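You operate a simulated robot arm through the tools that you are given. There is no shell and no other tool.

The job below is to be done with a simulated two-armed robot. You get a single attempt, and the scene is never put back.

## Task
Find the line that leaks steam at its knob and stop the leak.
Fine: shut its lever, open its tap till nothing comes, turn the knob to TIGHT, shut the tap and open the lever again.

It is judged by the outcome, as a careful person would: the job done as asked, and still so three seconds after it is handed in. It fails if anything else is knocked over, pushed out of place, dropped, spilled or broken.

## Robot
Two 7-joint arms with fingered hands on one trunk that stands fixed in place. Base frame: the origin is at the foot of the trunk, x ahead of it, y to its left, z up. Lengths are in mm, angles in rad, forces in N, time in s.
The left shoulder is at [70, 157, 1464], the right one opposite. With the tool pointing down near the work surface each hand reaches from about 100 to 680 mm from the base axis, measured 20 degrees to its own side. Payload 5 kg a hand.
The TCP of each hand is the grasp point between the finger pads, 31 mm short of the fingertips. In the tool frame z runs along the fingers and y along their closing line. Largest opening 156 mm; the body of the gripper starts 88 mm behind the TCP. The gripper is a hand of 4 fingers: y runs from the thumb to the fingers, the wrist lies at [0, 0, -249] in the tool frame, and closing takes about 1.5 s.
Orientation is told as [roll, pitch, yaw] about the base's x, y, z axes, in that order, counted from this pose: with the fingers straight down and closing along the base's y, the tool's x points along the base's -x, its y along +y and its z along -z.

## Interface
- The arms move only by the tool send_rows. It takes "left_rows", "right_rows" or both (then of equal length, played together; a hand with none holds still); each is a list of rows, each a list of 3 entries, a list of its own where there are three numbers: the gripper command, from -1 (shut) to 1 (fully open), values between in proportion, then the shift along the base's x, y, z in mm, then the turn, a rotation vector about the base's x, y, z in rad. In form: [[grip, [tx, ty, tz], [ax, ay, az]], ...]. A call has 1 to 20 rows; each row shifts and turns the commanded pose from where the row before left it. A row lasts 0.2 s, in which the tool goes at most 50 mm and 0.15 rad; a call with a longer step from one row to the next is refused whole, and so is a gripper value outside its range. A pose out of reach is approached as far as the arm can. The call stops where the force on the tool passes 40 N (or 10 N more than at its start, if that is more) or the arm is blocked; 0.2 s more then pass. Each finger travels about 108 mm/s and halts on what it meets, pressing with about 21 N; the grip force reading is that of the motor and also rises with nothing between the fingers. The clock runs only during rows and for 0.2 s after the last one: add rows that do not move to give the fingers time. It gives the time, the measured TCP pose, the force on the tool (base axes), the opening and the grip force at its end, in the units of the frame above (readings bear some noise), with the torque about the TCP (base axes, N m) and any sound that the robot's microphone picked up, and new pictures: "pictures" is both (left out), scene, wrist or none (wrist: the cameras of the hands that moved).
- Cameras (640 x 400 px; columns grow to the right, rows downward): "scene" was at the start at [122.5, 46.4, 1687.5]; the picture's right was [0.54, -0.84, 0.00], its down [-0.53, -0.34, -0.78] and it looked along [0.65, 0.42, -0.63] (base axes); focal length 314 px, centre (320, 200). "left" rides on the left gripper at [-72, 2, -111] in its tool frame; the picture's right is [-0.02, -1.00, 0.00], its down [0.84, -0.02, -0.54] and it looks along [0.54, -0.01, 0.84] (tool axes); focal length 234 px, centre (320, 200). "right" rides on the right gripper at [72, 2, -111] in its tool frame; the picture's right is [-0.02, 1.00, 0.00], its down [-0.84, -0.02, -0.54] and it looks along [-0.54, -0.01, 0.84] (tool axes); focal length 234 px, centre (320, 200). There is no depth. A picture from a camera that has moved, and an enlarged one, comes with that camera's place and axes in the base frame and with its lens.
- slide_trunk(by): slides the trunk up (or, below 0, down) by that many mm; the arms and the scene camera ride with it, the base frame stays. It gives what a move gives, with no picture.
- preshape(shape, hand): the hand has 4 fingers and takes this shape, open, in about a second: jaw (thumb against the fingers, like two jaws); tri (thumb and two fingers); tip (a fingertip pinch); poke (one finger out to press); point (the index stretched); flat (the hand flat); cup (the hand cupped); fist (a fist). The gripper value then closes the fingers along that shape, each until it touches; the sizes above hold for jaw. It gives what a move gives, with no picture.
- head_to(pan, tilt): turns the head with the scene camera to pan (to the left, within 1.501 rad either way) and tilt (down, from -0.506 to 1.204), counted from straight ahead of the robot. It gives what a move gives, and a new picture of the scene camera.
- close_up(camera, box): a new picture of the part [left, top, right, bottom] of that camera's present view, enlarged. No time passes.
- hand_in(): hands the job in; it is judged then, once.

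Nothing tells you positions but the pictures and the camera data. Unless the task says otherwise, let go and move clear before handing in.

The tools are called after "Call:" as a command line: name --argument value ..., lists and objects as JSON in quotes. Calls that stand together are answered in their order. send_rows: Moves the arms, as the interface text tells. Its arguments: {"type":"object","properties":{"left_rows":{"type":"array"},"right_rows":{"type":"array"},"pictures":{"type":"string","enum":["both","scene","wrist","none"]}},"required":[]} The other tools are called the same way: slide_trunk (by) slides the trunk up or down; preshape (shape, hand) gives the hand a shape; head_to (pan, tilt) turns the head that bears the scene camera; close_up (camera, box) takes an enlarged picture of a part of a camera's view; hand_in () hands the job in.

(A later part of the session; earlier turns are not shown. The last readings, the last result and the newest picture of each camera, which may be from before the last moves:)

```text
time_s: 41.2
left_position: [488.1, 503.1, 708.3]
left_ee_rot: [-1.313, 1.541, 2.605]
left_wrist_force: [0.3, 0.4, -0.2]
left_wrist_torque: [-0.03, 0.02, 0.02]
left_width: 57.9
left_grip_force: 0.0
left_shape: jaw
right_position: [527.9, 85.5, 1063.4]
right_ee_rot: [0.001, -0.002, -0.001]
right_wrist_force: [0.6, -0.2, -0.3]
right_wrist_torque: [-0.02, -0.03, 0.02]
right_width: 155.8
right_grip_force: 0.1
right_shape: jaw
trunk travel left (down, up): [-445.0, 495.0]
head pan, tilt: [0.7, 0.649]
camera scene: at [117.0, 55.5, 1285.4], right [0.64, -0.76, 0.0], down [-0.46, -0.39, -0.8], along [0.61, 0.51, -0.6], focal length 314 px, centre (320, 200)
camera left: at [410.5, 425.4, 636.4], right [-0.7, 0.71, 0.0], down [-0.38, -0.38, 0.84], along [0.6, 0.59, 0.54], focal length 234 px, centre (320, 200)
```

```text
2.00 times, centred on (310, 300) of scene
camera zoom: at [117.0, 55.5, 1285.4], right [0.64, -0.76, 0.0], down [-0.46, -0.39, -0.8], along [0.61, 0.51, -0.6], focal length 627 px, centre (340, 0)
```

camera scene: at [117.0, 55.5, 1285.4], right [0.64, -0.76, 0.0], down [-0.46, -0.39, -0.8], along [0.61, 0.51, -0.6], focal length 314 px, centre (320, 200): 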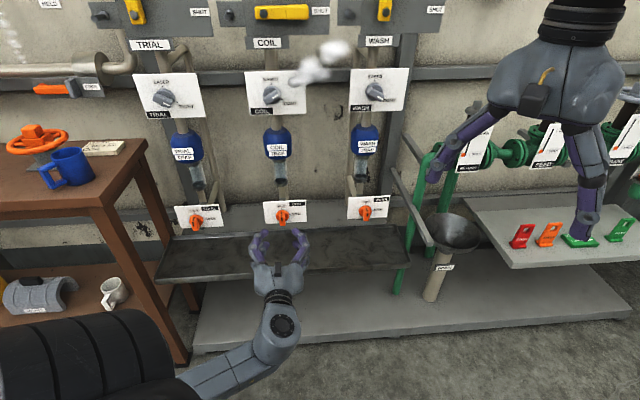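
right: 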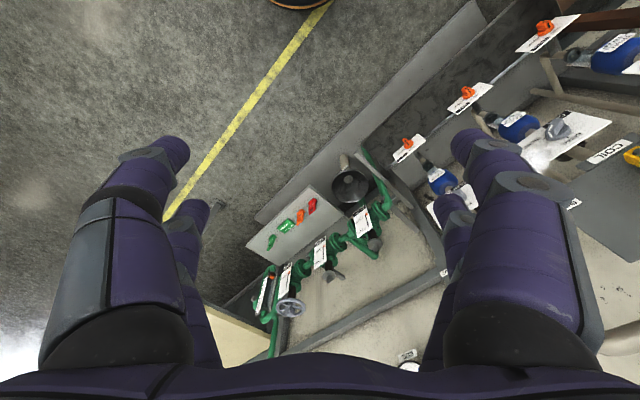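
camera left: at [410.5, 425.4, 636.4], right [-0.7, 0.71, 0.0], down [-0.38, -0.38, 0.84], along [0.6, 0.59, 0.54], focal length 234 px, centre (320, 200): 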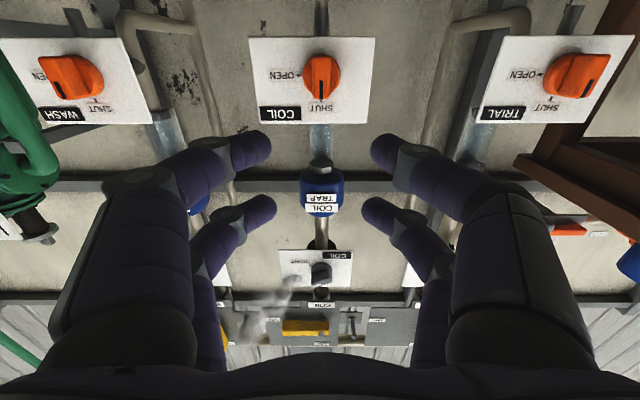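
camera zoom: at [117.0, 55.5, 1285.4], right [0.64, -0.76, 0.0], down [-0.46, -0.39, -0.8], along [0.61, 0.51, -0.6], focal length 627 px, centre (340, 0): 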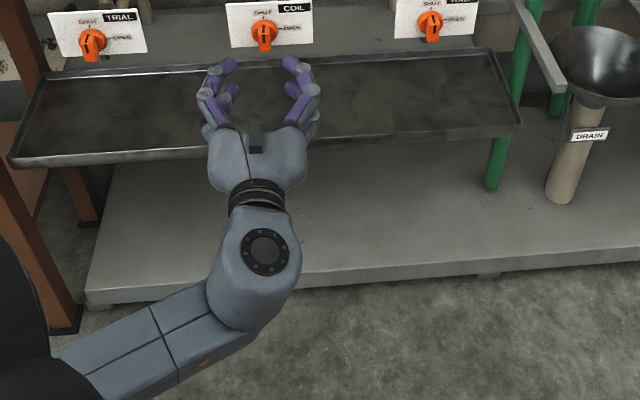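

The tap's plate is at n≈880, and its 18 × 40 mm bar is centred near w≈-10, z≈660 with its front at n≈846. The jaw's finger pairs sit ±24 mm apart, wide for so short a bar, so I test in free air how the tip shape closes.

Call:
preshape --shape "tip" --hand "left"

Call:
send_rows --left_rows '[[0.5, [0, 0, 0], [0, 0, 0]], [0, [0, 0, 0], [0, 0, 0]], [-0.6, [0, 0, 0], [0, 0, 0]], [-0.6, [0, 0, 0], [0, 0, 0]], [-0.6, [0, 0, 0], [0, 0, 0]], [-0.6, [0, 0, 0], [0, 0, 0]]]' --pictures "both"

Call:
close_up --camera "scene" --box '[220, 190, 348, 270]'

```text
time_s: 42.1
left_position: [489.4, 503.2, 708.0]
left_ee_rot: [-1.314, 1.541, 2.606]
left_wrist_force: [0.1, -0.1, 0.2]
left_wrist_torque: [0.02, 0.01, 0.03]
left_width: 156.0
left_grip_force: 0.2
left_shape: tip
right_position: [527.0, 85.8, 1063.6]
right_ee_rot: [0.0, -0.001, 0.0]
right_wrist_force: [0.3, -0.1, -0.7]
right_wrist_torque: [0.03, 0.04, 0.0]
right_width: 155.9
right_grip_force: 0.1
right_shape: jaw
trunk travel left (down, up): [-445.0, 495.0]
head pan, tilt: [0.7, 0.649]
```

```text
time_s: 43.5
left_position: [489.6, 502.3, 708.3]
left_ee_rot: [-1.315, 1.541, 2.604]
left_wrist_force: [-0.8, -0.3, 0.6]
left_wrist_torque: [-0.01, 0.0, -0.01]
left_width: 31.4
left_grip_force: 0.0
left_shape: tip
right_position: [528.7, 87.3, 1063.0]
right_ee_rot: [0.0, 0.0, 0.0]
right_wrist_force: [-0.6, 0.4, -0.6]
right_wrist_torque: [0.0, 0.01, 0.04]
right_width: 156.0
right_grip_force: 0.1
right_shape: jaw
trunk travel left (down, up): [-445.0, 495.0]
head pan, tilt: [0.7, 0.649]
camera scene: at [117.0, 55.5, 1285.4], right [0.64, -0.76, 0.0], down [-0.46, -0.39, -0.8], along [0.61, 0.51, -0.6], focal length 314 px, centre (320, 200)
camera left: at [410.5, 425.4, 636.4], right [-0.7, 0.71, 0.0], down [-0.38, -0.38, 0.84], along [0.6, 0.59, 0.54], focal length 234 px, centre (320, 200)
```

scene: 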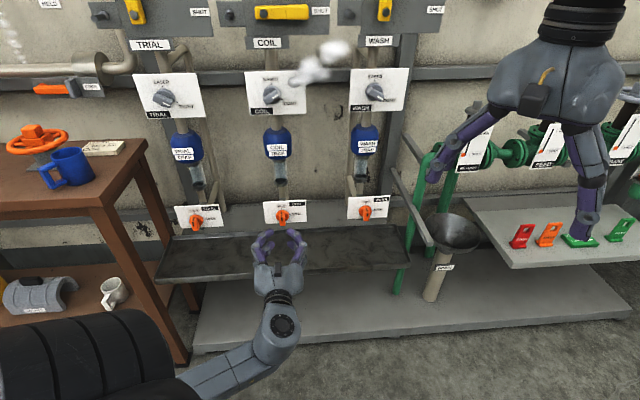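
left: 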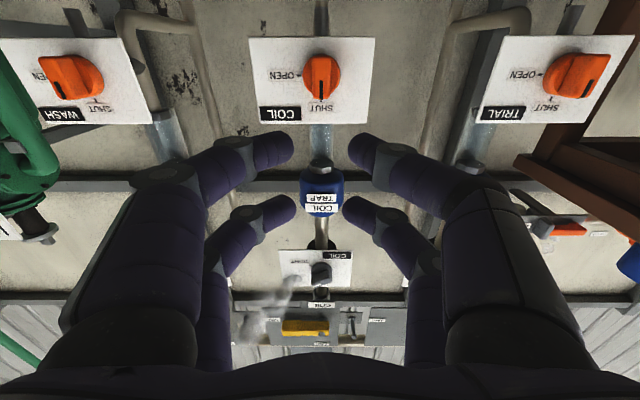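

```text
5.00 times, centred on (284, 230) of scene
camera zoom: at [117.0, 55.5, 1285.4], right [0.64, -0.76, 0.0], down [-0.46, -0.39, -0.8], along [0.61, 0.51, -0.6], focal length 1568 px, centre (500, 50)
```

zoom: 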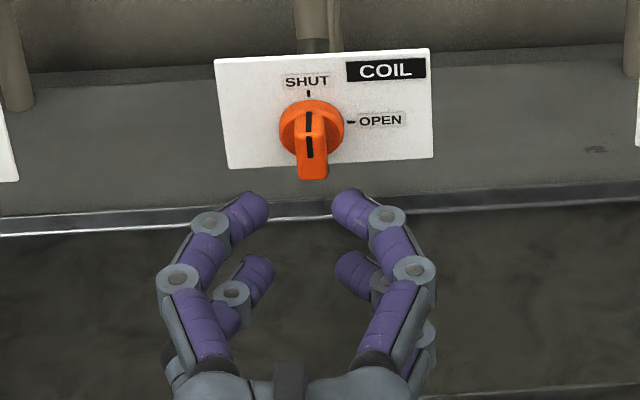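

Tip closes the same way as jaw, so I will take the bar with all four fingertips, which pushes on its corners and gives a good turning couple. I lower the hand to z≈660 and advance to just short of the bar.

Call:
send_rows --left_rows '[[-0.45, [0, 0, -16], [0, 0, 0]], [-0.45, [0, 0, -16], [0, 0, 0]], [-0.45, [0, 0, -16], [0, 0, 0]], [-0.45, [15, 15, 0], [0, 0, 0]], [-0.45, [15, 15, 0], [0, 0, 0]], [-0.45, [15, 15, 0], [0, 0, 0]], [-0.45, [15, 15, 0], [0, 0, 0]], [-0.45, [12, 12, 0], [0, 0, 0]], [-0.45, [0, 0, 0], [0, 0, 0]]]' --pictures "both"

Call:
close_up --camera "scene" --box '[220, 180, 348, 260]'

Call:
close_up --camera "left" --box '[160, 0, 480, 200]'

```text
time_s: 45.5
left_position: [561.0, 574.0, 660.9]
left_ee_rot: [-1.319, 1.542, 2.602]
left_wrist_force: [-0.4, -0.4, 0.5]
left_wrist_torque: [0.02, -0.01, 0.0]
left_width: 42.3
left_grip_force: 0.0
left_shape: tip
right_position: [527.3, 86.6, 1063.5]
right_ee_rot: [-0.001, 0.001, -0.001]
right_wrist_force: [-0.7, -0.3, -0.9]
right_wrist_torque: [-0.02, -0.01, 0.01]
right_width: 156.1
right_grip_force: 0.0
right_shape: jaw
trunk travel left (down, up): [-445.0, 495.0]
head pan, tilt: [0.7, 0.649]
camera scene: at [116.9, 55.5, 1285.5], right [0.64, -0.76, 0.0], down [-0.46, -0.39, -0.8], along [0.61, 0.51, -0.6], focal length 314 px, centre (320, 200)
camera left: at [482.4, 497.3, 588.5], right [-0.7, 0.71, 0.0], down [-0.38, -0.38, 0.84], along [0.6, 0.59, 0.54], focal length 234 px, centre (320, 200)
```

scene: 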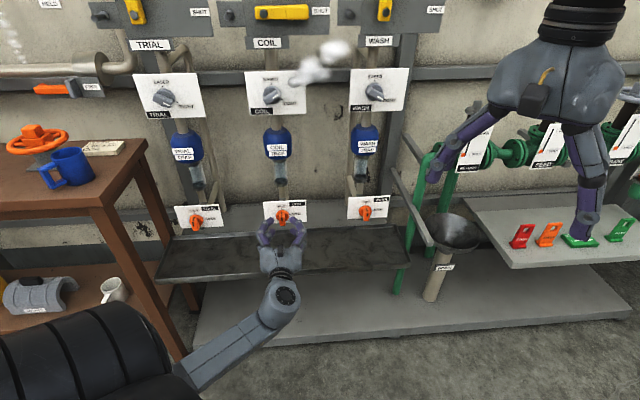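
left: 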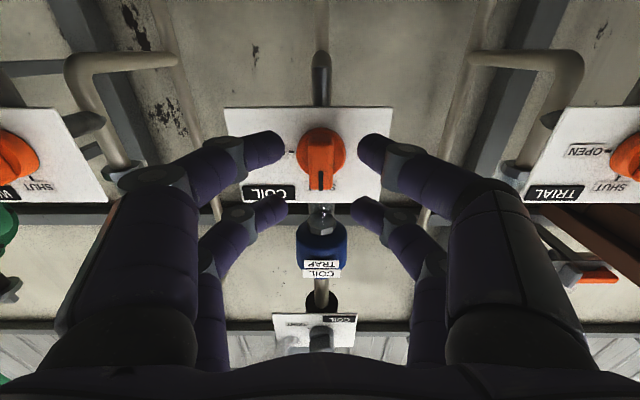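

```text
5.00 times, centred on (284, 220) of scene
camera zoom: at [116.9, 55.5, 1285.5], right [0.64, -0.76, 0.0], down [-0.46, -0.39, -0.8], along [0.61, 0.51, -0.6], focal length 1568 px, centre (500, 100)
```

zoom: 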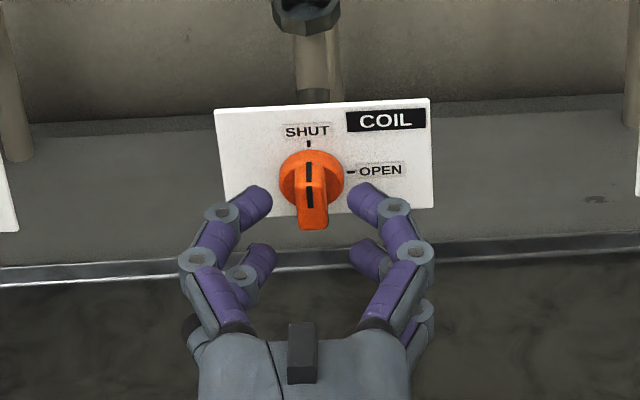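

```text
2.00 times, centred on (320, 100) of left
camera zoom: at [482.4, 497.3, 588.5], right [-0.7, 0.71, 0.0], down [-0.38, -0.38, 0.84], along [0.6, 0.59, 0.54], focal length 468 px, centre (320, 400)
```

zoom: 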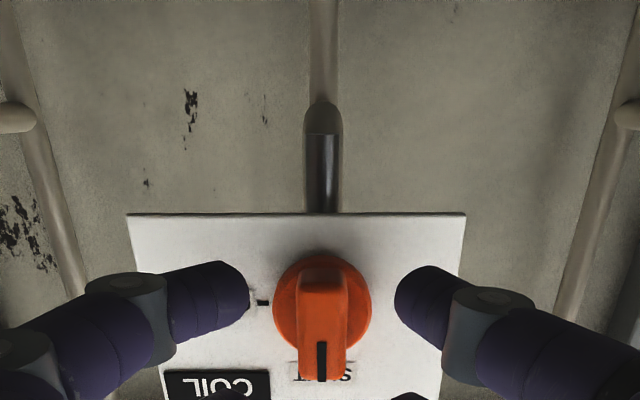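

The tips straddle the bar evenly and its front checks out at n≈846. I advance 35 mm so the tips flank the bar, then close.

Call:
send_rows --left_rows '[[-0.45, [8, 8, 0], [0, 0, 0]], [-0.45, [8, 8, 0], [0, 0, 0]], [-0.45, [6, 6, 0], [0, 0, 0]], [-0.45, [3, 3, 0], [0, 0, 0]], [-0.45, [0, 0, 0], [0, 0, 0]], [-0.7, [0, 0, -1], [0, 0, 0]], [-0.85, [0, 0, 0], [0, 0, 0]], [-0.85, [0, 0, 0], [0, 0, 0]], [-0.85, [0, 0, 0], [0, 0, 0]]]' --pictures "both"

Call:
close_up --camera "scene" --box '[220, 180, 348, 260]'

Call:
close_up --camera "left" --box '[160, 50, 480, 250]'

```text
time_s: 47.5
left_position: [587.3, 600.3, 658.6]
left_ee_rot: [-1.318, 1.54, 2.602]
left_wrist_force: [3.2, 3.1, 1.3]
left_wrist_torque: [0.06, 0.06, 0.01]
left_width: 11.0
left_grip_force: 21.1
left_shape: tip
right_position: [528.5, 86.7, 1064.1]
right_ee_rot: [0.0, 0.001, 0.0]
right_wrist_force: [0.1, 0.4, 0.5]
right_wrist_torque: [-0.02, 0.04, 0.03]
right_width: 156.0
right_grip_force: 0.0
right_shape: jaw
trunk travel left (down, up): [-445.0, 495.0]
head pan, tilt: [0.7, 0.649]
camera scene: at [117.4, 55.9, 1285.4], right [0.64, -0.76, 0.0], down [-0.46, -0.39, -0.8], along [0.61, 0.51, -0.61], focal length 314 px, centre (320, 200)
camera left: at [507.9, 523.2, 587.3], right [-0.7, 0.71, 0.0], down [-0.38, -0.38, 0.84], along [0.6, 0.59, 0.54], focal length 234 px, centre (320, 200)
```

scene: 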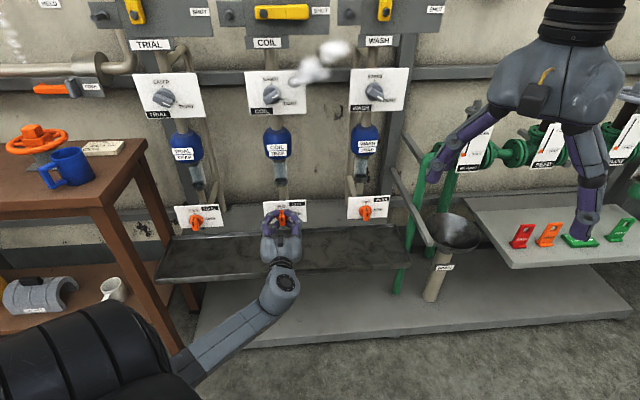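
left: 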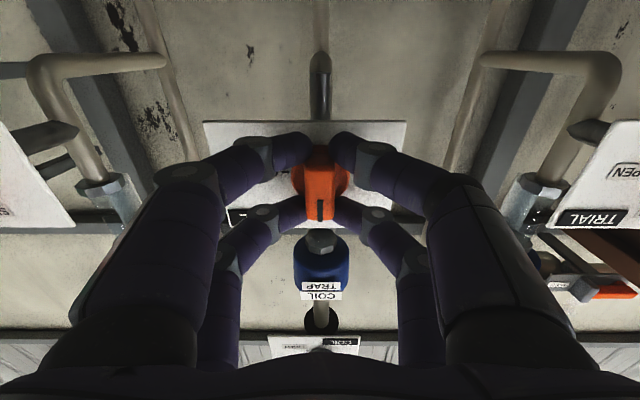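

```text
5.00 times, centred on (284, 220) of scene
camera zoom: at [117.4, 55.9, 1285.4], right [0.64, -0.76, 0.0], down [-0.46, -0.39, -0.8], along [0.61, 0.51, -0.61], focal length 1568 px, centre (500, 100)
```

zoom: 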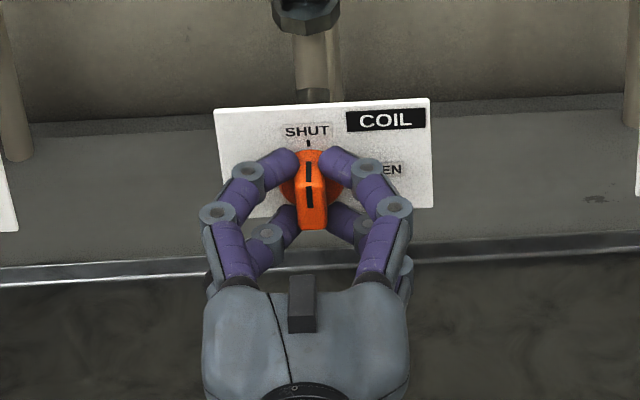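

```text
2.00 times, centred on (320, 150) of left
camera zoom: at [507.9, 523.2, 587.3], right [-0.7, 0.71, 0.0], down [-0.38, -0.38, 0.84], along [0.6, 0.59, 0.54], focal length 468 px, centre (320, 300)
```

zoom: 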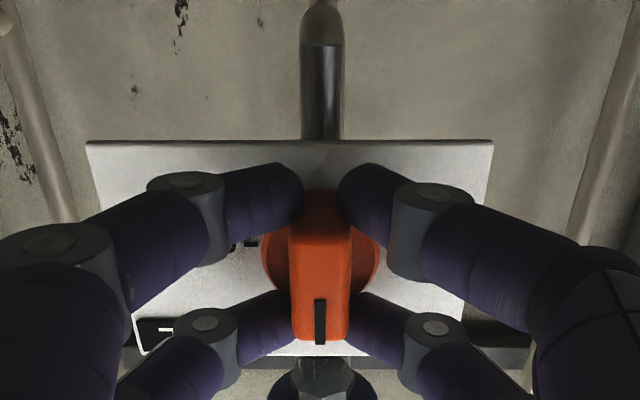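

The fingertips hold the bar by its corners (11 mm, 21 N). I start turning clockwise about the tap's axis, first about 22°.

Call:
send_rows --left_rows '[[-0.85, [0, 0, 0], [0.0926, 0.0926, 0]], [-0.85, [0, 0, 0], [0.0926, 0.0926, 0]], [-0.85, [0, 0, 0], [0.0926, 0.0926, 0]]]' --pictures "both"

Call:
close_up --camera "scene" --box '[220, 180, 348, 260]'

Call:
close_up --camera "left" --box '[160, 50, 480, 250]'

```text
time_s: 48.3
left_position: [587.3, 601.3, 658.2]
left_ee_rot: [-1.548, 1.146, 2.373]
left_wrist_force: [6.0, 7.9, 3.1]
left_wrist_torque: [0.04, -0.06, 0.07]
left_width: 10.6
left_grip_force: 20.9
left_shape: tip
right_position: [528.7, 87.3, 1063.7]
right_ee_rot: [0.001, 0.0, -0.001]
right_wrist_force: [-0.5, -0.3, -0.4]
right_wrist_torque: [-0.03, -0.02, -0.05]
right_width: 155.7
right_grip_force: 0.1
right_shape: jaw
trunk travel left (down, up): [-445.0, 495.0]
head pan, tilt: [0.7, 0.649]
camera scene: at [117.4, 56.1, 1285.4], right [0.64, -0.76, 0.0], down [-0.46, -0.39, -0.8], along [0.61, 0.51, -0.61], focal length 314 px, centre (320, 200)
camera left: at [488.4, 542.5, 593.2], right [-0.65, 0.66, 0.39], down [-0.15, -0.61, 0.78], along [0.75, 0.44, 0.49], focal length 234 px, centre (320, 200)
```

scene: 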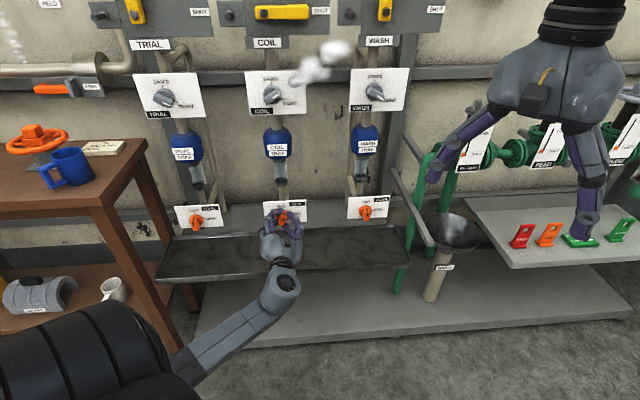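
left: 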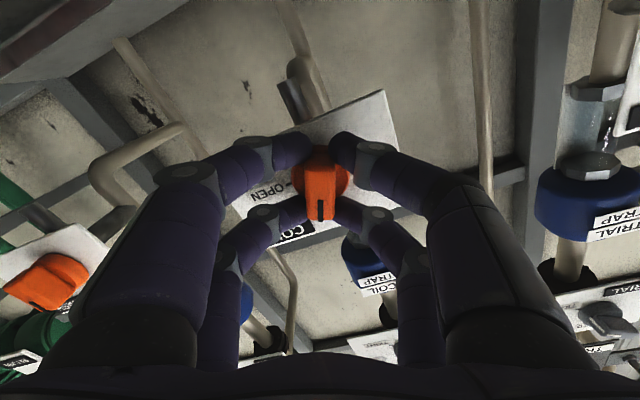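

```text
5.00 times, centred on (284, 220) of scene
camera zoom: at [117.4, 56.1, 1285.4], right [0.64, -0.76, 0.0], down [-0.46, -0.39, -0.8], along [0.61, 0.51, -0.61], focal length 1568 px, centre (500, 100)
```

zoom: 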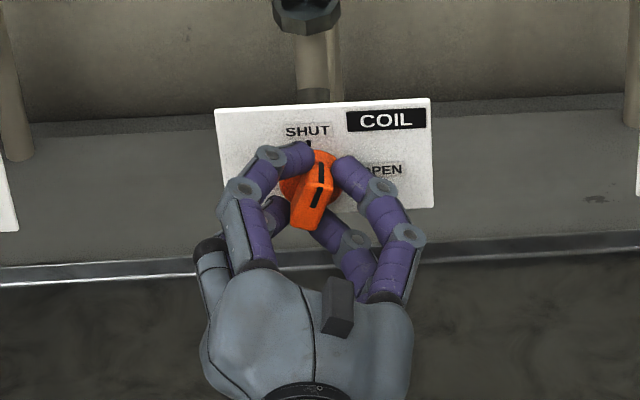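

```text
2.00 times, centred on (320, 150) of left
camera zoom: at [488.4, 542.5, 593.2], right [-0.65, 0.66, 0.39], down [-0.15, -0.61, 0.78], along [0.75, 0.44, 0.49], focal length 468 px, centre (320, 300)
```

zoom: 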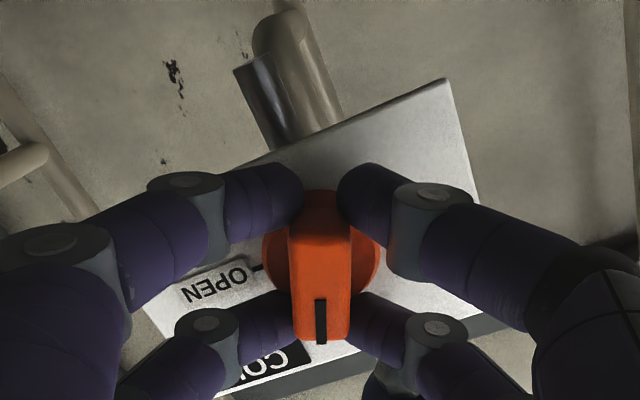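

The tap turns with the hand. I continue the remaining 68° to OPEN.

Call:
send_rows --left_rows '[[-0.85, [0, 0, 0], [0.0926, 0.0926, 0]], [-0.85, [0, 0, 0], [0.0926, 0.0926, 0]], [-0.85, [0, 0, 0], [0.0926, 0.0926, 0]], [-0.85, [0, 0, 0], [0.0926, 0.0926, 0]], [-0.85, [0, 0, 0], [0.0926, 0.0926, 0]], [-0.85, [0, 0, 0], [0.0926, 0.0926, 0]], [-0.85, [0, 0, 0], [0.0926, 0.0926, 0]], [-0.85, [0, 0, 0], [0.0926, 0.0926, 0]], [-0.85, [0, 0, 0], [0.0926, 0.0926, 0]]]' --pictures "both"

Call:
close_up --camera "scene" --box '[220, 180, 348, 260]'

Call:
close_up --camera "left" --box '[160, 50, 480, 250]'

Call:
close_up --camera "scene" --box '[220, 20, 412, 140]'

```text
time_s: 50.3
left_position: [586.3, 601.9, 659.7]
left_ee_rot: [-1.565, -0.031, 2.363]
left_wrist_force: [4.9, 11.8, 6.8]
left_wrist_torque: [0.13, -0.12, 0.1]
left_width: 10.5
left_grip_force: 21.3
left_shape: tip
right_position: [526.4, 87.7, 1063.0]
right_ee_rot: [0.003, 0.002, 0.002]
right_wrist_force: [0.1, -0.2, -0.1]
right_wrist_torque: [-0.01, 0.0, -0.02]
right_width: 155.7
right_grip_force: 0.1
right_shape: jaw
trunk travel left (down, up): [-445.0, 495.0]
head pan, tilt: [0.7, 0.649]
camera scene: at [116.8, 56.2, 1285.5], right [0.64, -0.76, 0.0], down [-0.46, -0.39, -0.8], along [0.61, 0.51, -0.6], focal length 314 px, centre (320, 200)
camera left: at [457.8, 572.8, 660.3], right [0.01, 0.0, 1.0], down [0.22, -0.98, 0.0], along [0.98, 0.22, -0.01], focal length 234 px, centre (320, 200)
```

scene: 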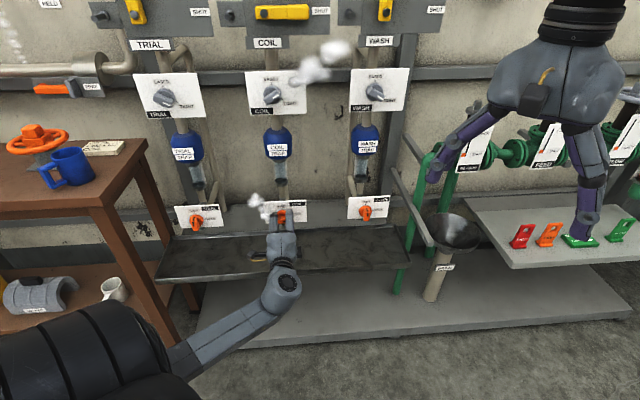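
left: 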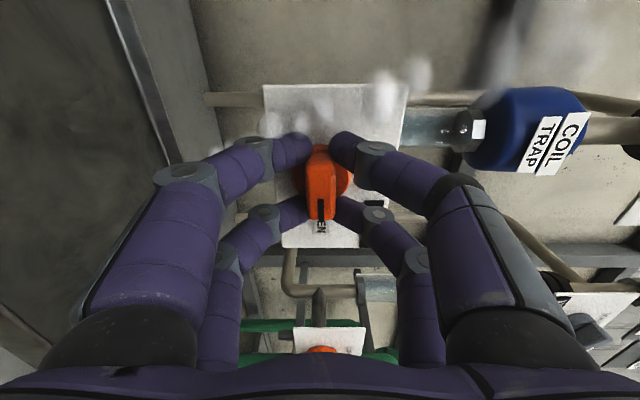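

```text
5.00 times, centred on (284, 220) of scene
camera zoom: at [116.8, 56.2, 1285.5], right [0.64, -0.76, 0.0], down [-0.46, -0.39, -0.8], along [0.61, 0.51, -0.6], focal length 1568 px, centre (500, 100)
```

zoom: 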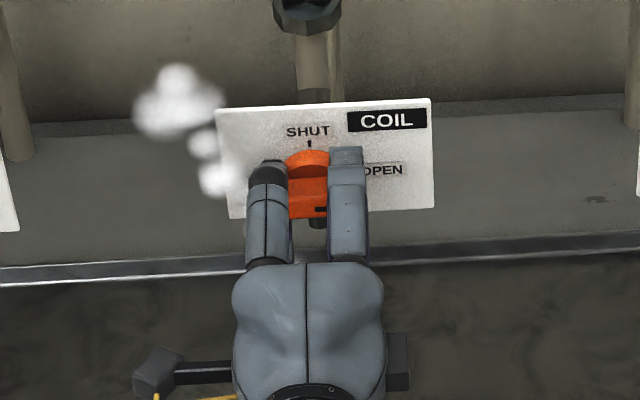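

```text
2.00 times, centred on (320, 150) of left
camera zoom: at [457.8, 572.8, 660.3], right [0.01, 0.0, 1.0], down [0.22, -0.98, 0.0], along [0.98, 0.22, -0.01], focal length 468 px, centre (320, 300)
```

zoom: 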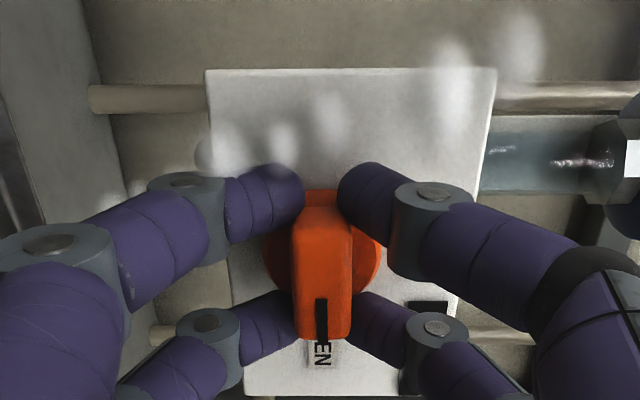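

```text
3.33 times, centred on (316, 80) of scene
camera zoom: at [116.8, 56.2, 1285.5], right [0.64, -0.76, 0.0], down [-0.46, -0.39, -0.8], along [0.61, 0.51, -0.6], focal length 1046 px, centre (333, 600)
```

zoom: 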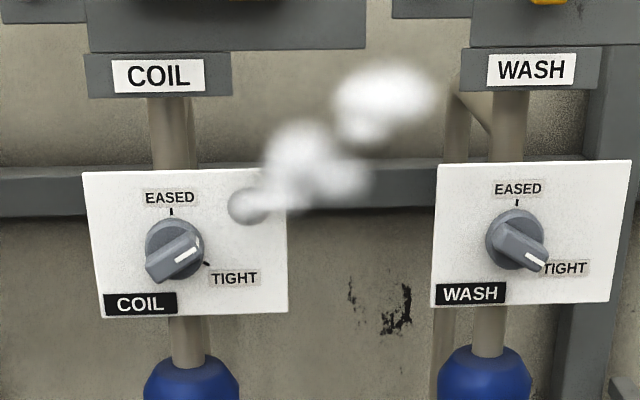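

The tap stands at OPEN and steam is blowing off behind its plate. I let go of the bar, back away a little and watch the discharge and the leak.

Call:
send_rows --left_rows '[[-0.6, [0, 0, 0], [0, 0, 0]], [-0.4, [0, 0, 0], [0, 0, 0]], [-0.4, [0, 0, 0], [0, 0, 0]], [-0.4, [-8, -8, 0], [0, 0, 0]], [-0.4, [-12, -12, 0], [0, 0, 0]], [-0.4, [-20, -20, 0], [0, 0, 0]], [-0.4, [-20, -20, 0], [0, 0, 0]], [-0.4, [-20, -20, 0], [0, 0, 0]], [-0.4, [0, 0, 0], [0, 0, 0]]]' --pictures "both"

Call:
close_up --camera "scene" --box '[200, 140, 360, 240]'

Call:
close_up --camera "scene" --box '[220, 20, 412, 140]'

Call:
close_up --camera "left" --box '[200, 50, 440, 200]'

```text
time_s: 52.3
left_position: [507.1, 520.6, 659.0]
left_ee_rot: [-1.562, -0.03, 2.364]
left_wrist_force: [0.3, 0.2, -0.2]
left_wrist_torque: [-0.01, -0.02, 0.01]
left_width: 46.4
left_grip_force: 0.0
left_shape: tip
right_position: [528.2, 87.5, 1063.4]
right_ee_rot: [-0.001, 0.0, 0.0]
right_wrist_force: [-0.8, 0.2, -0.6]
right_wrist_torque: [-0.01, 0.03, 0.01]
right_width: 156.1
right_grip_force: 0.0
right_shape: jaw
trunk travel left (down, up): [-445.0, 495.0]
head pan, tilt: [0.7, 0.649]
camera scene: at [117.4, 56.0, 1285.4], right [0.64, -0.76, 0.0], down [-0.46, -0.39, -0.8], along [0.61, 0.51, -0.61], focal length 314 px, centre (320, 200)
camera left: at [378.4, 491.2, 659.9], right [0.01, 0.0, 1.0], down [0.22, -0.98, 0.0], along [0.98, 0.22, -0.01], focal length 234 px, centre (320, 200)
```

scene: 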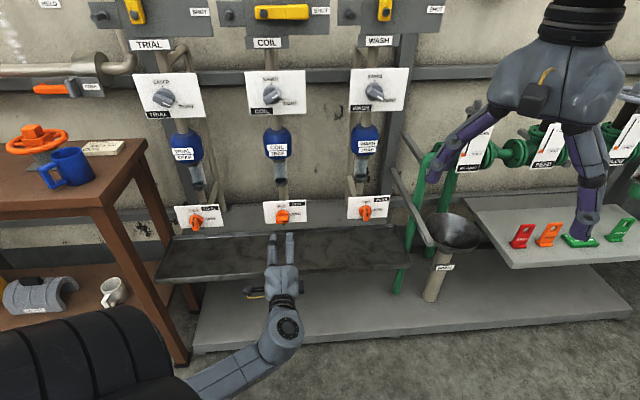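
left: 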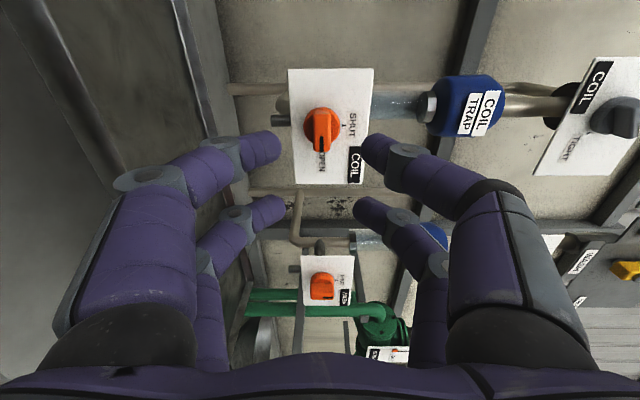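

```text
4.00 times, centred on (280, 190) of scene
camera zoom: at [117.4, 56.0, 1285.4], right [0.64, -0.76, 0.0], down [-0.46, -0.39, -0.8], along [0.61, 0.51, -0.61], focal length 1255 px, centre (480, 240)
```

zoom: 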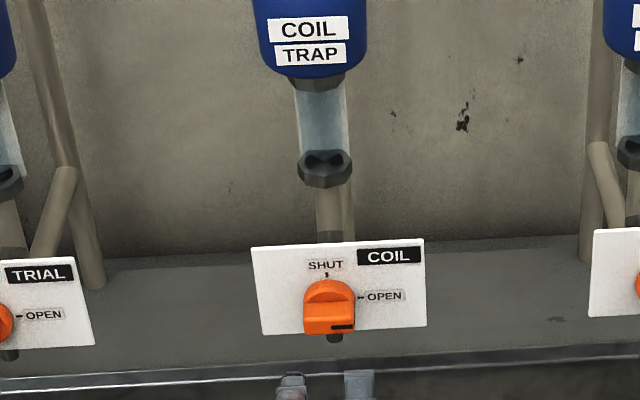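

```text
3.33 times, centred on (316, 80) of scene
camera zoom: at [117.4, 56.0, 1285.4], right [0.64, -0.76, 0.0], down [-0.46, -0.39, -0.8], along [0.61, 0.51, -0.61], focal length 1046 px, centre (333, 600)
```

zoom: 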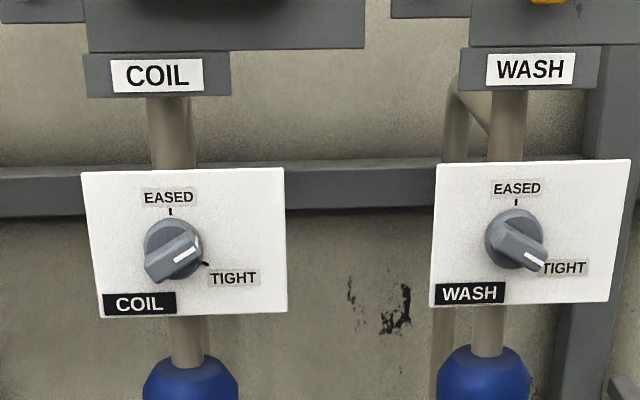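

```text
2.67 times, centred on (320, 125) of left
camera zoom: at [378.4, 491.2, 659.9], right [0.01, 0.0, 1.0], down [0.22, -0.98, 0.0], along [0.98, 0.22, -0.01], focal length 624 px, centre (320, 400)
```

zoom: 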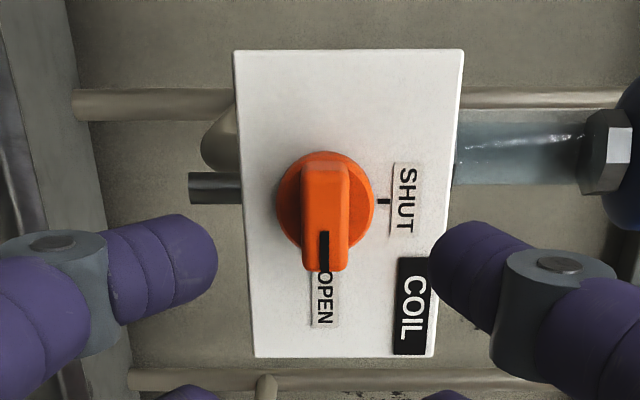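

Both the blow-off and the leak at the knob have stopped, and the tap bar points at OPEN. Next the knob: I raise the trunk by 374 mm so the hand comes level with it in the same arm posture.

Call:
slide_trunk --by 374

Call:
send_rows --left_rows '[[-0.4, [0, 0, 0], [0, 0, 0]]]' --pictures "both"

Call:
close_up --camera "left" --box '[200, 50, 440, 200]'

Call:
close_up --camera "scene" --box '[220, 140, 348, 220]'

```text
time_s: 55.9
left_position: [507.0, 519.0, 1032.9]
left_ee_rot: [-1.562, -0.03, 2.363]
left_wrist_force: [-0.2, 0.8, -0.3]
left_wrist_torque: [0.01, -0.03, -0.02]
left_width: 46.5
left_grip_force: 0.0
left_shape: tip
right_position: [527.5, 87.7, 1436.9]
right_ee_rot: [0.001, 0.0, 0.0]
right_wrist_force: [0.8, 0.6, -0.8]
right_wrist_torque: [-0.02, -0.01, -0.02]
right_width: 156.0
right_grip_force: 0.1
right_shape: jaw
trunk travel left (down, up): [-819.0, 121.0]
head pan, tilt: [0.7, 0.649]
```

```text
time_s: 56.3
left_position: [507.2, 520.5, 1032.8]
left_ee_rot: [-1.562, -0.031, 2.362]
left_wrist_force: [-0.5, 0.6, 0.2]
left_wrist_torque: [0.0, 0.01, -0.01]
left_width: 46.6
left_grip_force: 0.1
left_shape: tip
right_position: [527.1, 87.1, 1437.9]
right_ee_rot: [0.0, 0.0, 0.001]
right_wrist_force: [-0.6, 0.3, -0.3]
right_wrist_torque: [-0.01, 0.01, 0.0]
right_width: 155.9
right_grip_force: 0.1
right_shape: jaw
trunk travel left (down, up): [-819.0, 121.0]
head pan, tilt: [0.7, 0.649]
camera scene: at [117.0, 55.7, 1659.4], right [0.64, -0.76, 0.0], down [-0.46, -0.39, -0.8], along [0.61, 0.51, -0.6], focal length 314 px, centre (320, 200)
camera left: at [378.4, 491.3, 1034.2], right [0.01, 0.0, 1.0], down [0.21, -0.98, 0.0], along [0.98, 0.21, -0.01], focal length 234 px, centre (320, 200)
```

scene: 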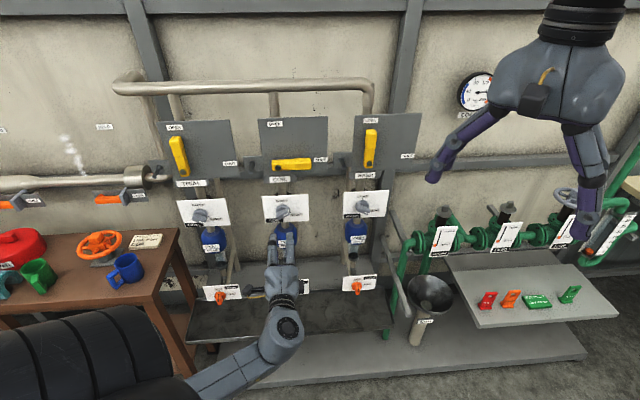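
left: 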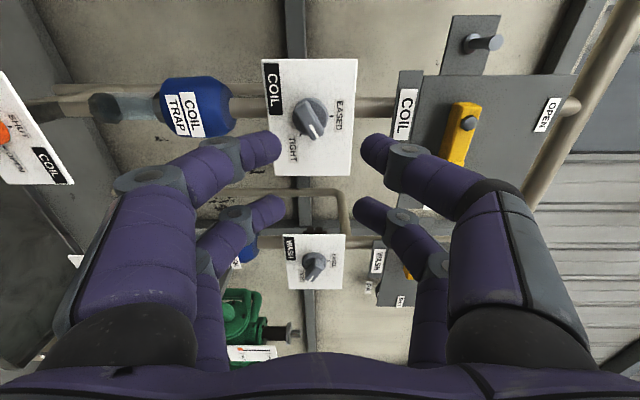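

```text
2.67 times, centred on (320, 125) of left
camera zoom: at [378.4, 491.3, 1034.2], right [0.01, 0.0, 1.0], down [0.21, -0.98, 0.0], along [0.98, 0.21, -0.01], focal length 624 px, centre (320, 400)
```

zoom: 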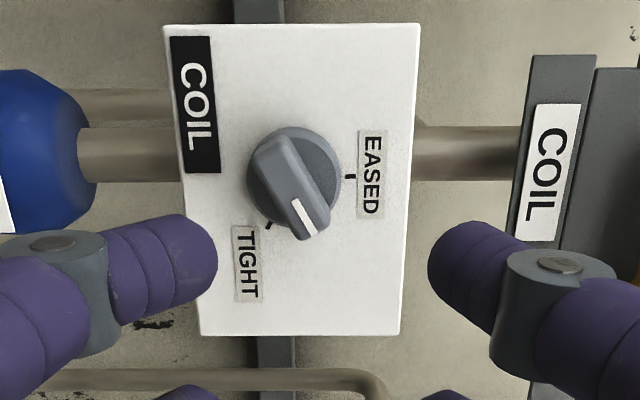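

```text
5.00 times, centred on (284, 180) of scene
camera zoom: at [117.0, 55.7, 1659.4], right [0.64, -0.76, 0.0], down [-0.46, -0.39, -0.8], along [0.61, 0.51, -0.6], focal length 1568 px, centre (500, 300)
```

zoom: 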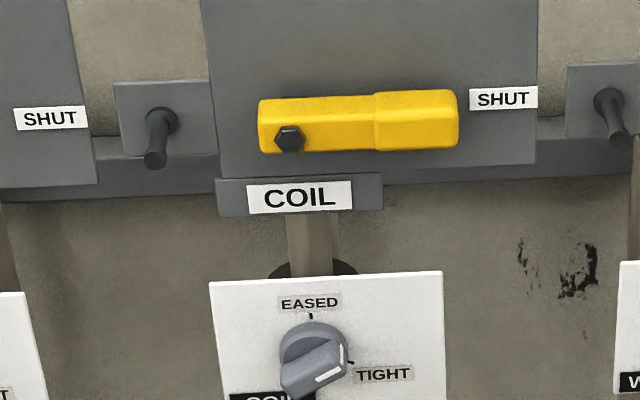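

No more steam anywhere on the line. From this oblique view the COIL knob's pointer is about 60° clockwise of EASED while TIGHT is about 119°, so it needs some 60° clockwise; its centre is near z≈1020. I line up with it and roll the hand 30° back to square with the knob's bar.

Call:
send_rows --left_rows '[[-0.4, [0, 0, -4], [-0.0926, -0.0926, 0]], [-0.4, [0, 0, -4], [-0.0926, -0.0926, 0]], [-0.4, [0, 0, -4], [-0.0926, -0.0926, 0]], [-0.4, [0, 0, -1], [-0.0926, -0.0926, 0]], [-0.4, [0, 0, 0], [0, 0, 0]]]' --pictures "both"

Call:
close_up --camera "left" --box '[200, 20, 440, 170]'

Call:
close_up --camera "scene" --box '[240, 180, 336, 240]'

```text
time_s: 57.5
left_position: [506.6, 519.2, 1021.4]
left_ee_rot: [-1.56, 0.496, 2.363]
left_wrist_force: [0.4, 0.4, -0.3]
left_wrist_torque: [0.01, 0.0, 0.01]
left_width: 46.2
left_grip_force: 0.1
left_shape: tip
right_position: [527.5, 86.8, 1437.5]
right_ee_rot: [0.0, -0.001, 0.0]
right_wrist_force: [-0.1, 0.0, -0.4]
right_wrist_torque: [-0.01, -0.02, 0.0]
right_width: 156.1
right_grip_force: 0.1
right_shape: jaw
trunk travel left (down, up): [-819.0, 121.0]
head pan, tilt: [0.7, 0.649]
camera scene: at [117.1, 55.7, 1659.4], right [0.64, -0.76, 0.0], down [-0.46, -0.39, -0.8], along [0.61, 0.51, -0.6], focal length 314 px, centre (320, 200)
camera left: at [385.1, 485.2, 985.5], right [-0.35, 0.36, 0.87], down [0.13, -0.9, 0.42], along [0.93, 0.26, 0.26], focal length 234 px, centre (320, 200)
```

scene: 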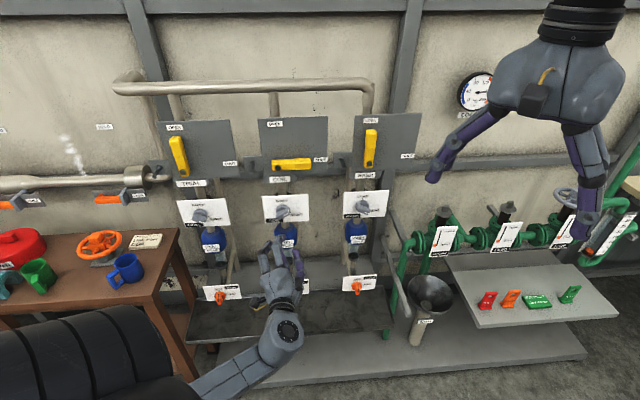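
left: 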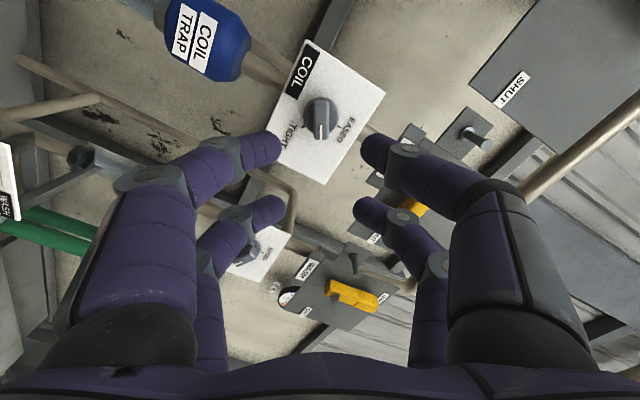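

```text
2.67 times, centred on (320, 95) of left
camera zoom: at [385.1, 485.2, 985.5], right [-0.35, 0.36, 0.87], down [0.13, -0.9, 0.42], along [0.93, 0.26, 0.26], focal length 624 px, centre (320, 480)
```

zoom: 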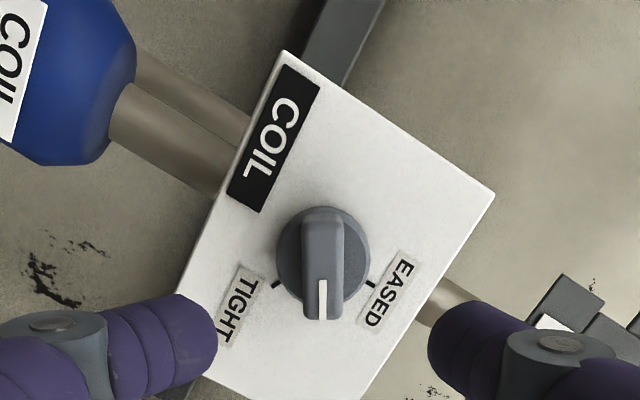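

```text
6.67 times, centred on (288, 210) of scene
camera zoom: at [117.1, 55.7, 1659.4], right [0.64, -0.76, 0.0], down [-0.46, -0.39, -0.8], along [0.61, 0.51, -0.6], focal length 2091 px, centre (533, 133)
```

zoom: 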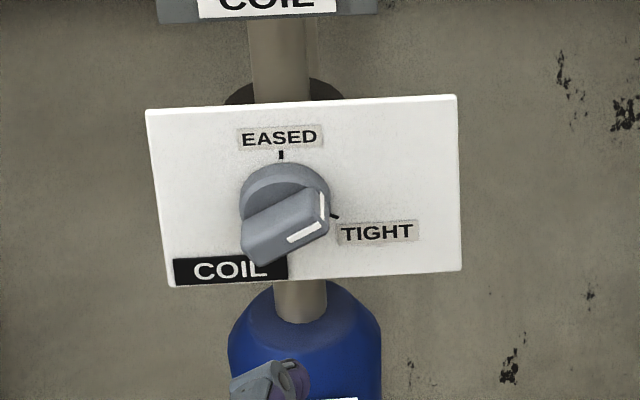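

The bar now stands exactly along the hand's axis, midway between EASED and TIGHT, so the turn needed is 60° clockwise. I put the knob plate at n≈919 and the bar's front at n≈883, and approach to just short of it.

Call:
send_rows --left_rows '[[-0.42, [13, 17, -1.4], [0, 0, 0]], [-0.42, [15, 15, 0], [0, 0, 0]], [-0.42, [15, 15, 0], [0, 0, 0]], [-0.42, [15, 15, 0], [0, 0, 0]], [-0.42, [15, 15, 0], [0, 0, 0]], [-0.42, [9, 9, 0], [0, 0, 0]], [-0.42, [0, 0, 0], [0, 0, 0]]]' --pictures "both"

Call:
close_up --camera "left" --box '[200, 50, 440, 200]'

Call:
close_up --camera "scene" --box '[240, 180, 336, 240]'

```text
time_s: 59.1
left_position: [588.5, 606.4, 1018.5]
left_ee_rot: [-1.56, 0.493, 2.364]
left_wrist_force: [0.7, -0.2, -0.3]
left_wrist_torque: [0.0, -0.01, 0.04]
left_width: 45.3
left_grip_force: 0.0
left_shape: tip
right_position: [526.8, 84.9, 1437.9]
right_ee_rot: [-0.001, 0.001, 0.001]
right_wrist_force: [-0.4, 0.3, -0.3]
right_wrist_torque: [0.01, -0.01, 0.0]
right_width: 156.1
right_grip_force: 0.1
right_shape: jaw
trunk travel left (down, up): [-819.0, 121.0]
head pan, tilt: [0.7, 0.649]
camera scene: at [116.7, 55.6, 1659.5], right [0.64, -0.76, 0.0], down [-0.46, -0.39, -0.8], along [0.61, 0.51, -0.6], focal length 314 px, centre (320, 200)
camera left: at [467.4, 570.8, 983.4], right [-0.34, 0.36, 0.87], down [0.14, -0.9, 0.42], along [0.93, 0.26, 0.26], focal length 234 px, centre (320, 200)
```

scene: 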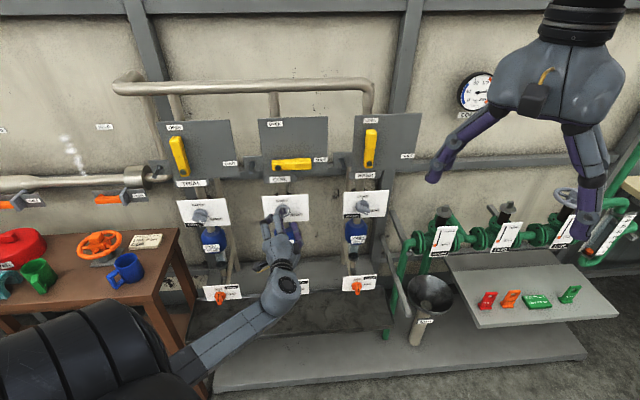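
left: 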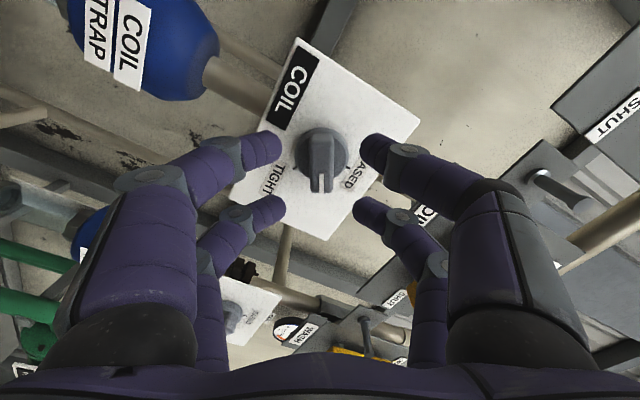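

```text
2.67 times, centred on (320, 125) of left
camera zoom: at [467.4, 570.8, 983.4], right [-0.34, 0.36, 0.87], down [0.14, -0.9, 0.42], along [0.93, 0.26, 0.26], focal length 624 px, centre (320, 400)
```

zoom: 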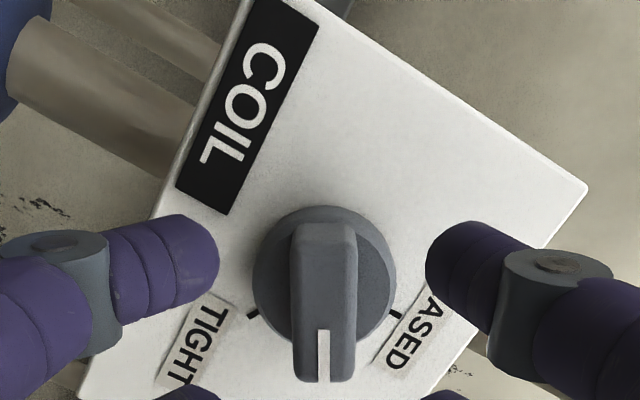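

```text
6.67 times, centred on (288, 210) of scene
camera zoom: at [116.7, 55.6, 1659.5], right [0.64, -0.76, 0.0], down [-0.46, -0.39, -0.8], along [0.61, 0.51, -0.6], focal length 2091 px, centre (533, 133)
```

zoom: 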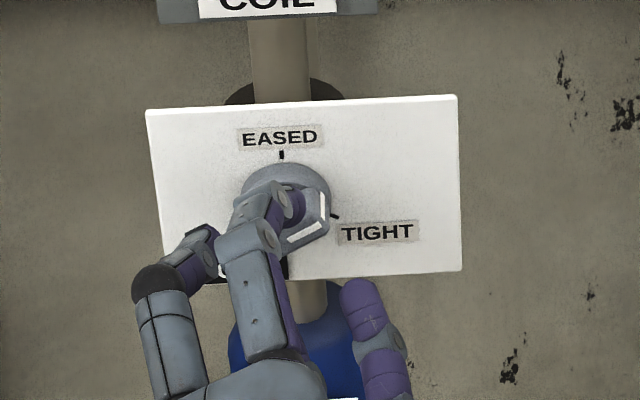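

The bar is centred between the fingertips, and its centre agrees with the hand's axis within a couple of millimetres. I advance 31 mm more and close on it.

Call:
send_rows --left_rows '[[-0.42, [7, 7, 0], [0, 0, 0]], [-0.42, [6, 6, 0], [0, 0, 0]], [-0.42, [5, 5, 0], [0, 0, 0]], [-0.42, [4, 4, 0], [0, 0, 0]], [-0.42, [0, 0, 0], [0, 0, 0]], [-0.65, [0, 0, 0], [0, 0, 0]], [-0.85, [0, 0, 0], [0, 0, 0]], [-0.85, [0, 0, 0], [0, 0, 0]], [-0.85, [0, 0, 0], [0, 0, 0]]]' --pictures "both"

Call:
close_up --camera "left" --box '[160, 50, 480, 250]'

Call:
close_up --camera "scene" --box '[240, 180, 336, 240]'

```text
time_s: 61.1
left_position: [610.8, 627.7, 1019.2]
left_ee_rot: [-1.559, 0.493, 2.365]
left_wrist_force: [0.4, -1.2, 0.1]
left_wrist_torque: [0.02, -0.01, 0.0]
left_width: 12.9
left_grip_force: 0.0
left_shape: tip
right_position: [527.2, 87.3, 1438.3]
right_ee_rot: [0.0, 0.001, -0.001]
right_wrist_force: [0.2, -0.5, 0.4]
right_wrist_torque: [0.01, 0.0, 0.0]
right_width: 155.9
right_grip_force: 0.0
right_shape: jaw
trunk travel left (down, up): [-819.0, 121.0]
head pan, tilt: [0.7, 0.649]
camera scene: at [117.0, 55.6, 1659.4], right [0.64, -0.76, 0.0], down [-0.46, -0.39, -0.8], along [0.61, 0.51, -0.6], focal length 314 px, centre (320, 200)
camera left: at [488.9, 593.1, 984.5], right [-0.34, 0.36, 0.87], down [0.14, -0.9, 0.42], along [0.93, 0.26, 0.26], focal length 234 px, centre (320, 200)
```

scene: 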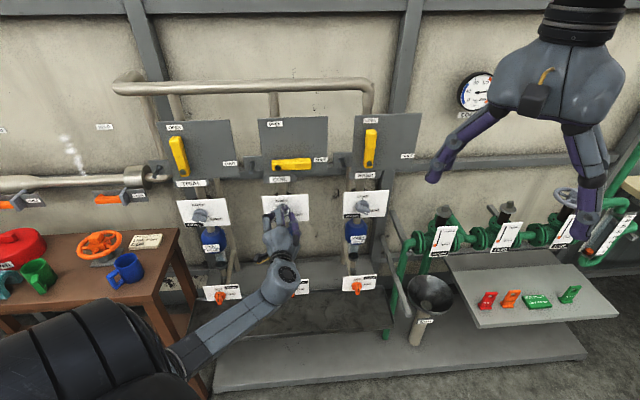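
left: 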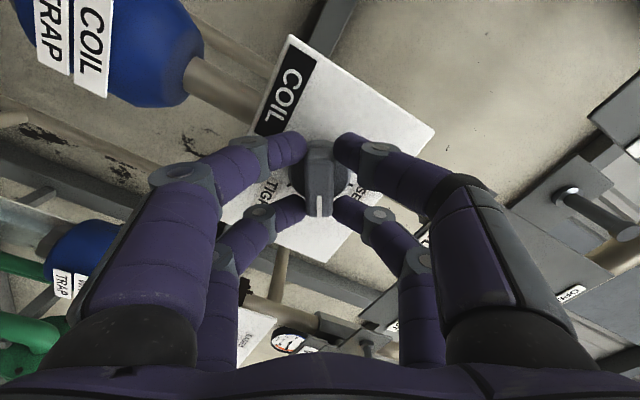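

```text
2.00 times, centred on (320, 150) of left
camera zoom: at [488.9, 593.1, 984.5], right [-0.34, 0.36, 0.87], down [0.14, -0.9, 0.42], along [0.93, 0.26, 0.26], focal length 468 px, centre (320, 300)
```

zoom: 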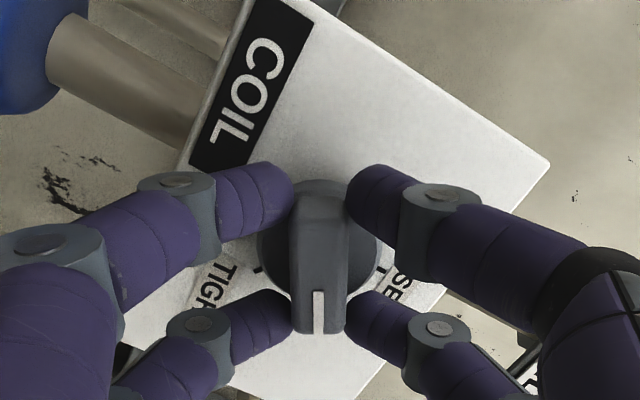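

```text
6.67 times, centred on (288, 210) of scene
camera zoom: at [117.0, 55.6, 1659.4], right [0.64, -0.76, 0.0], down [-0.46, -0.39, -0.8], along [0.61, 0.51, -0.6], focal length 2091 px, centre (533, 133)
```

zoom: 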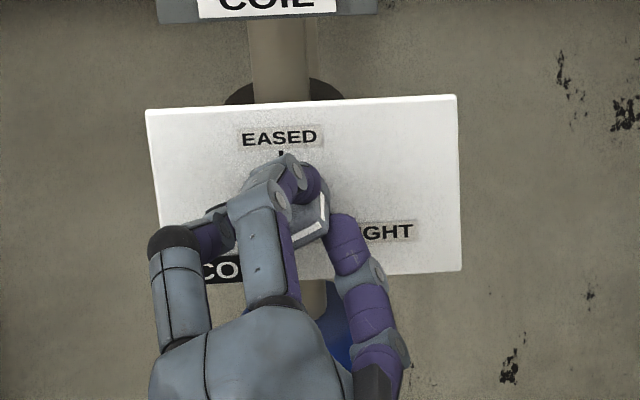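

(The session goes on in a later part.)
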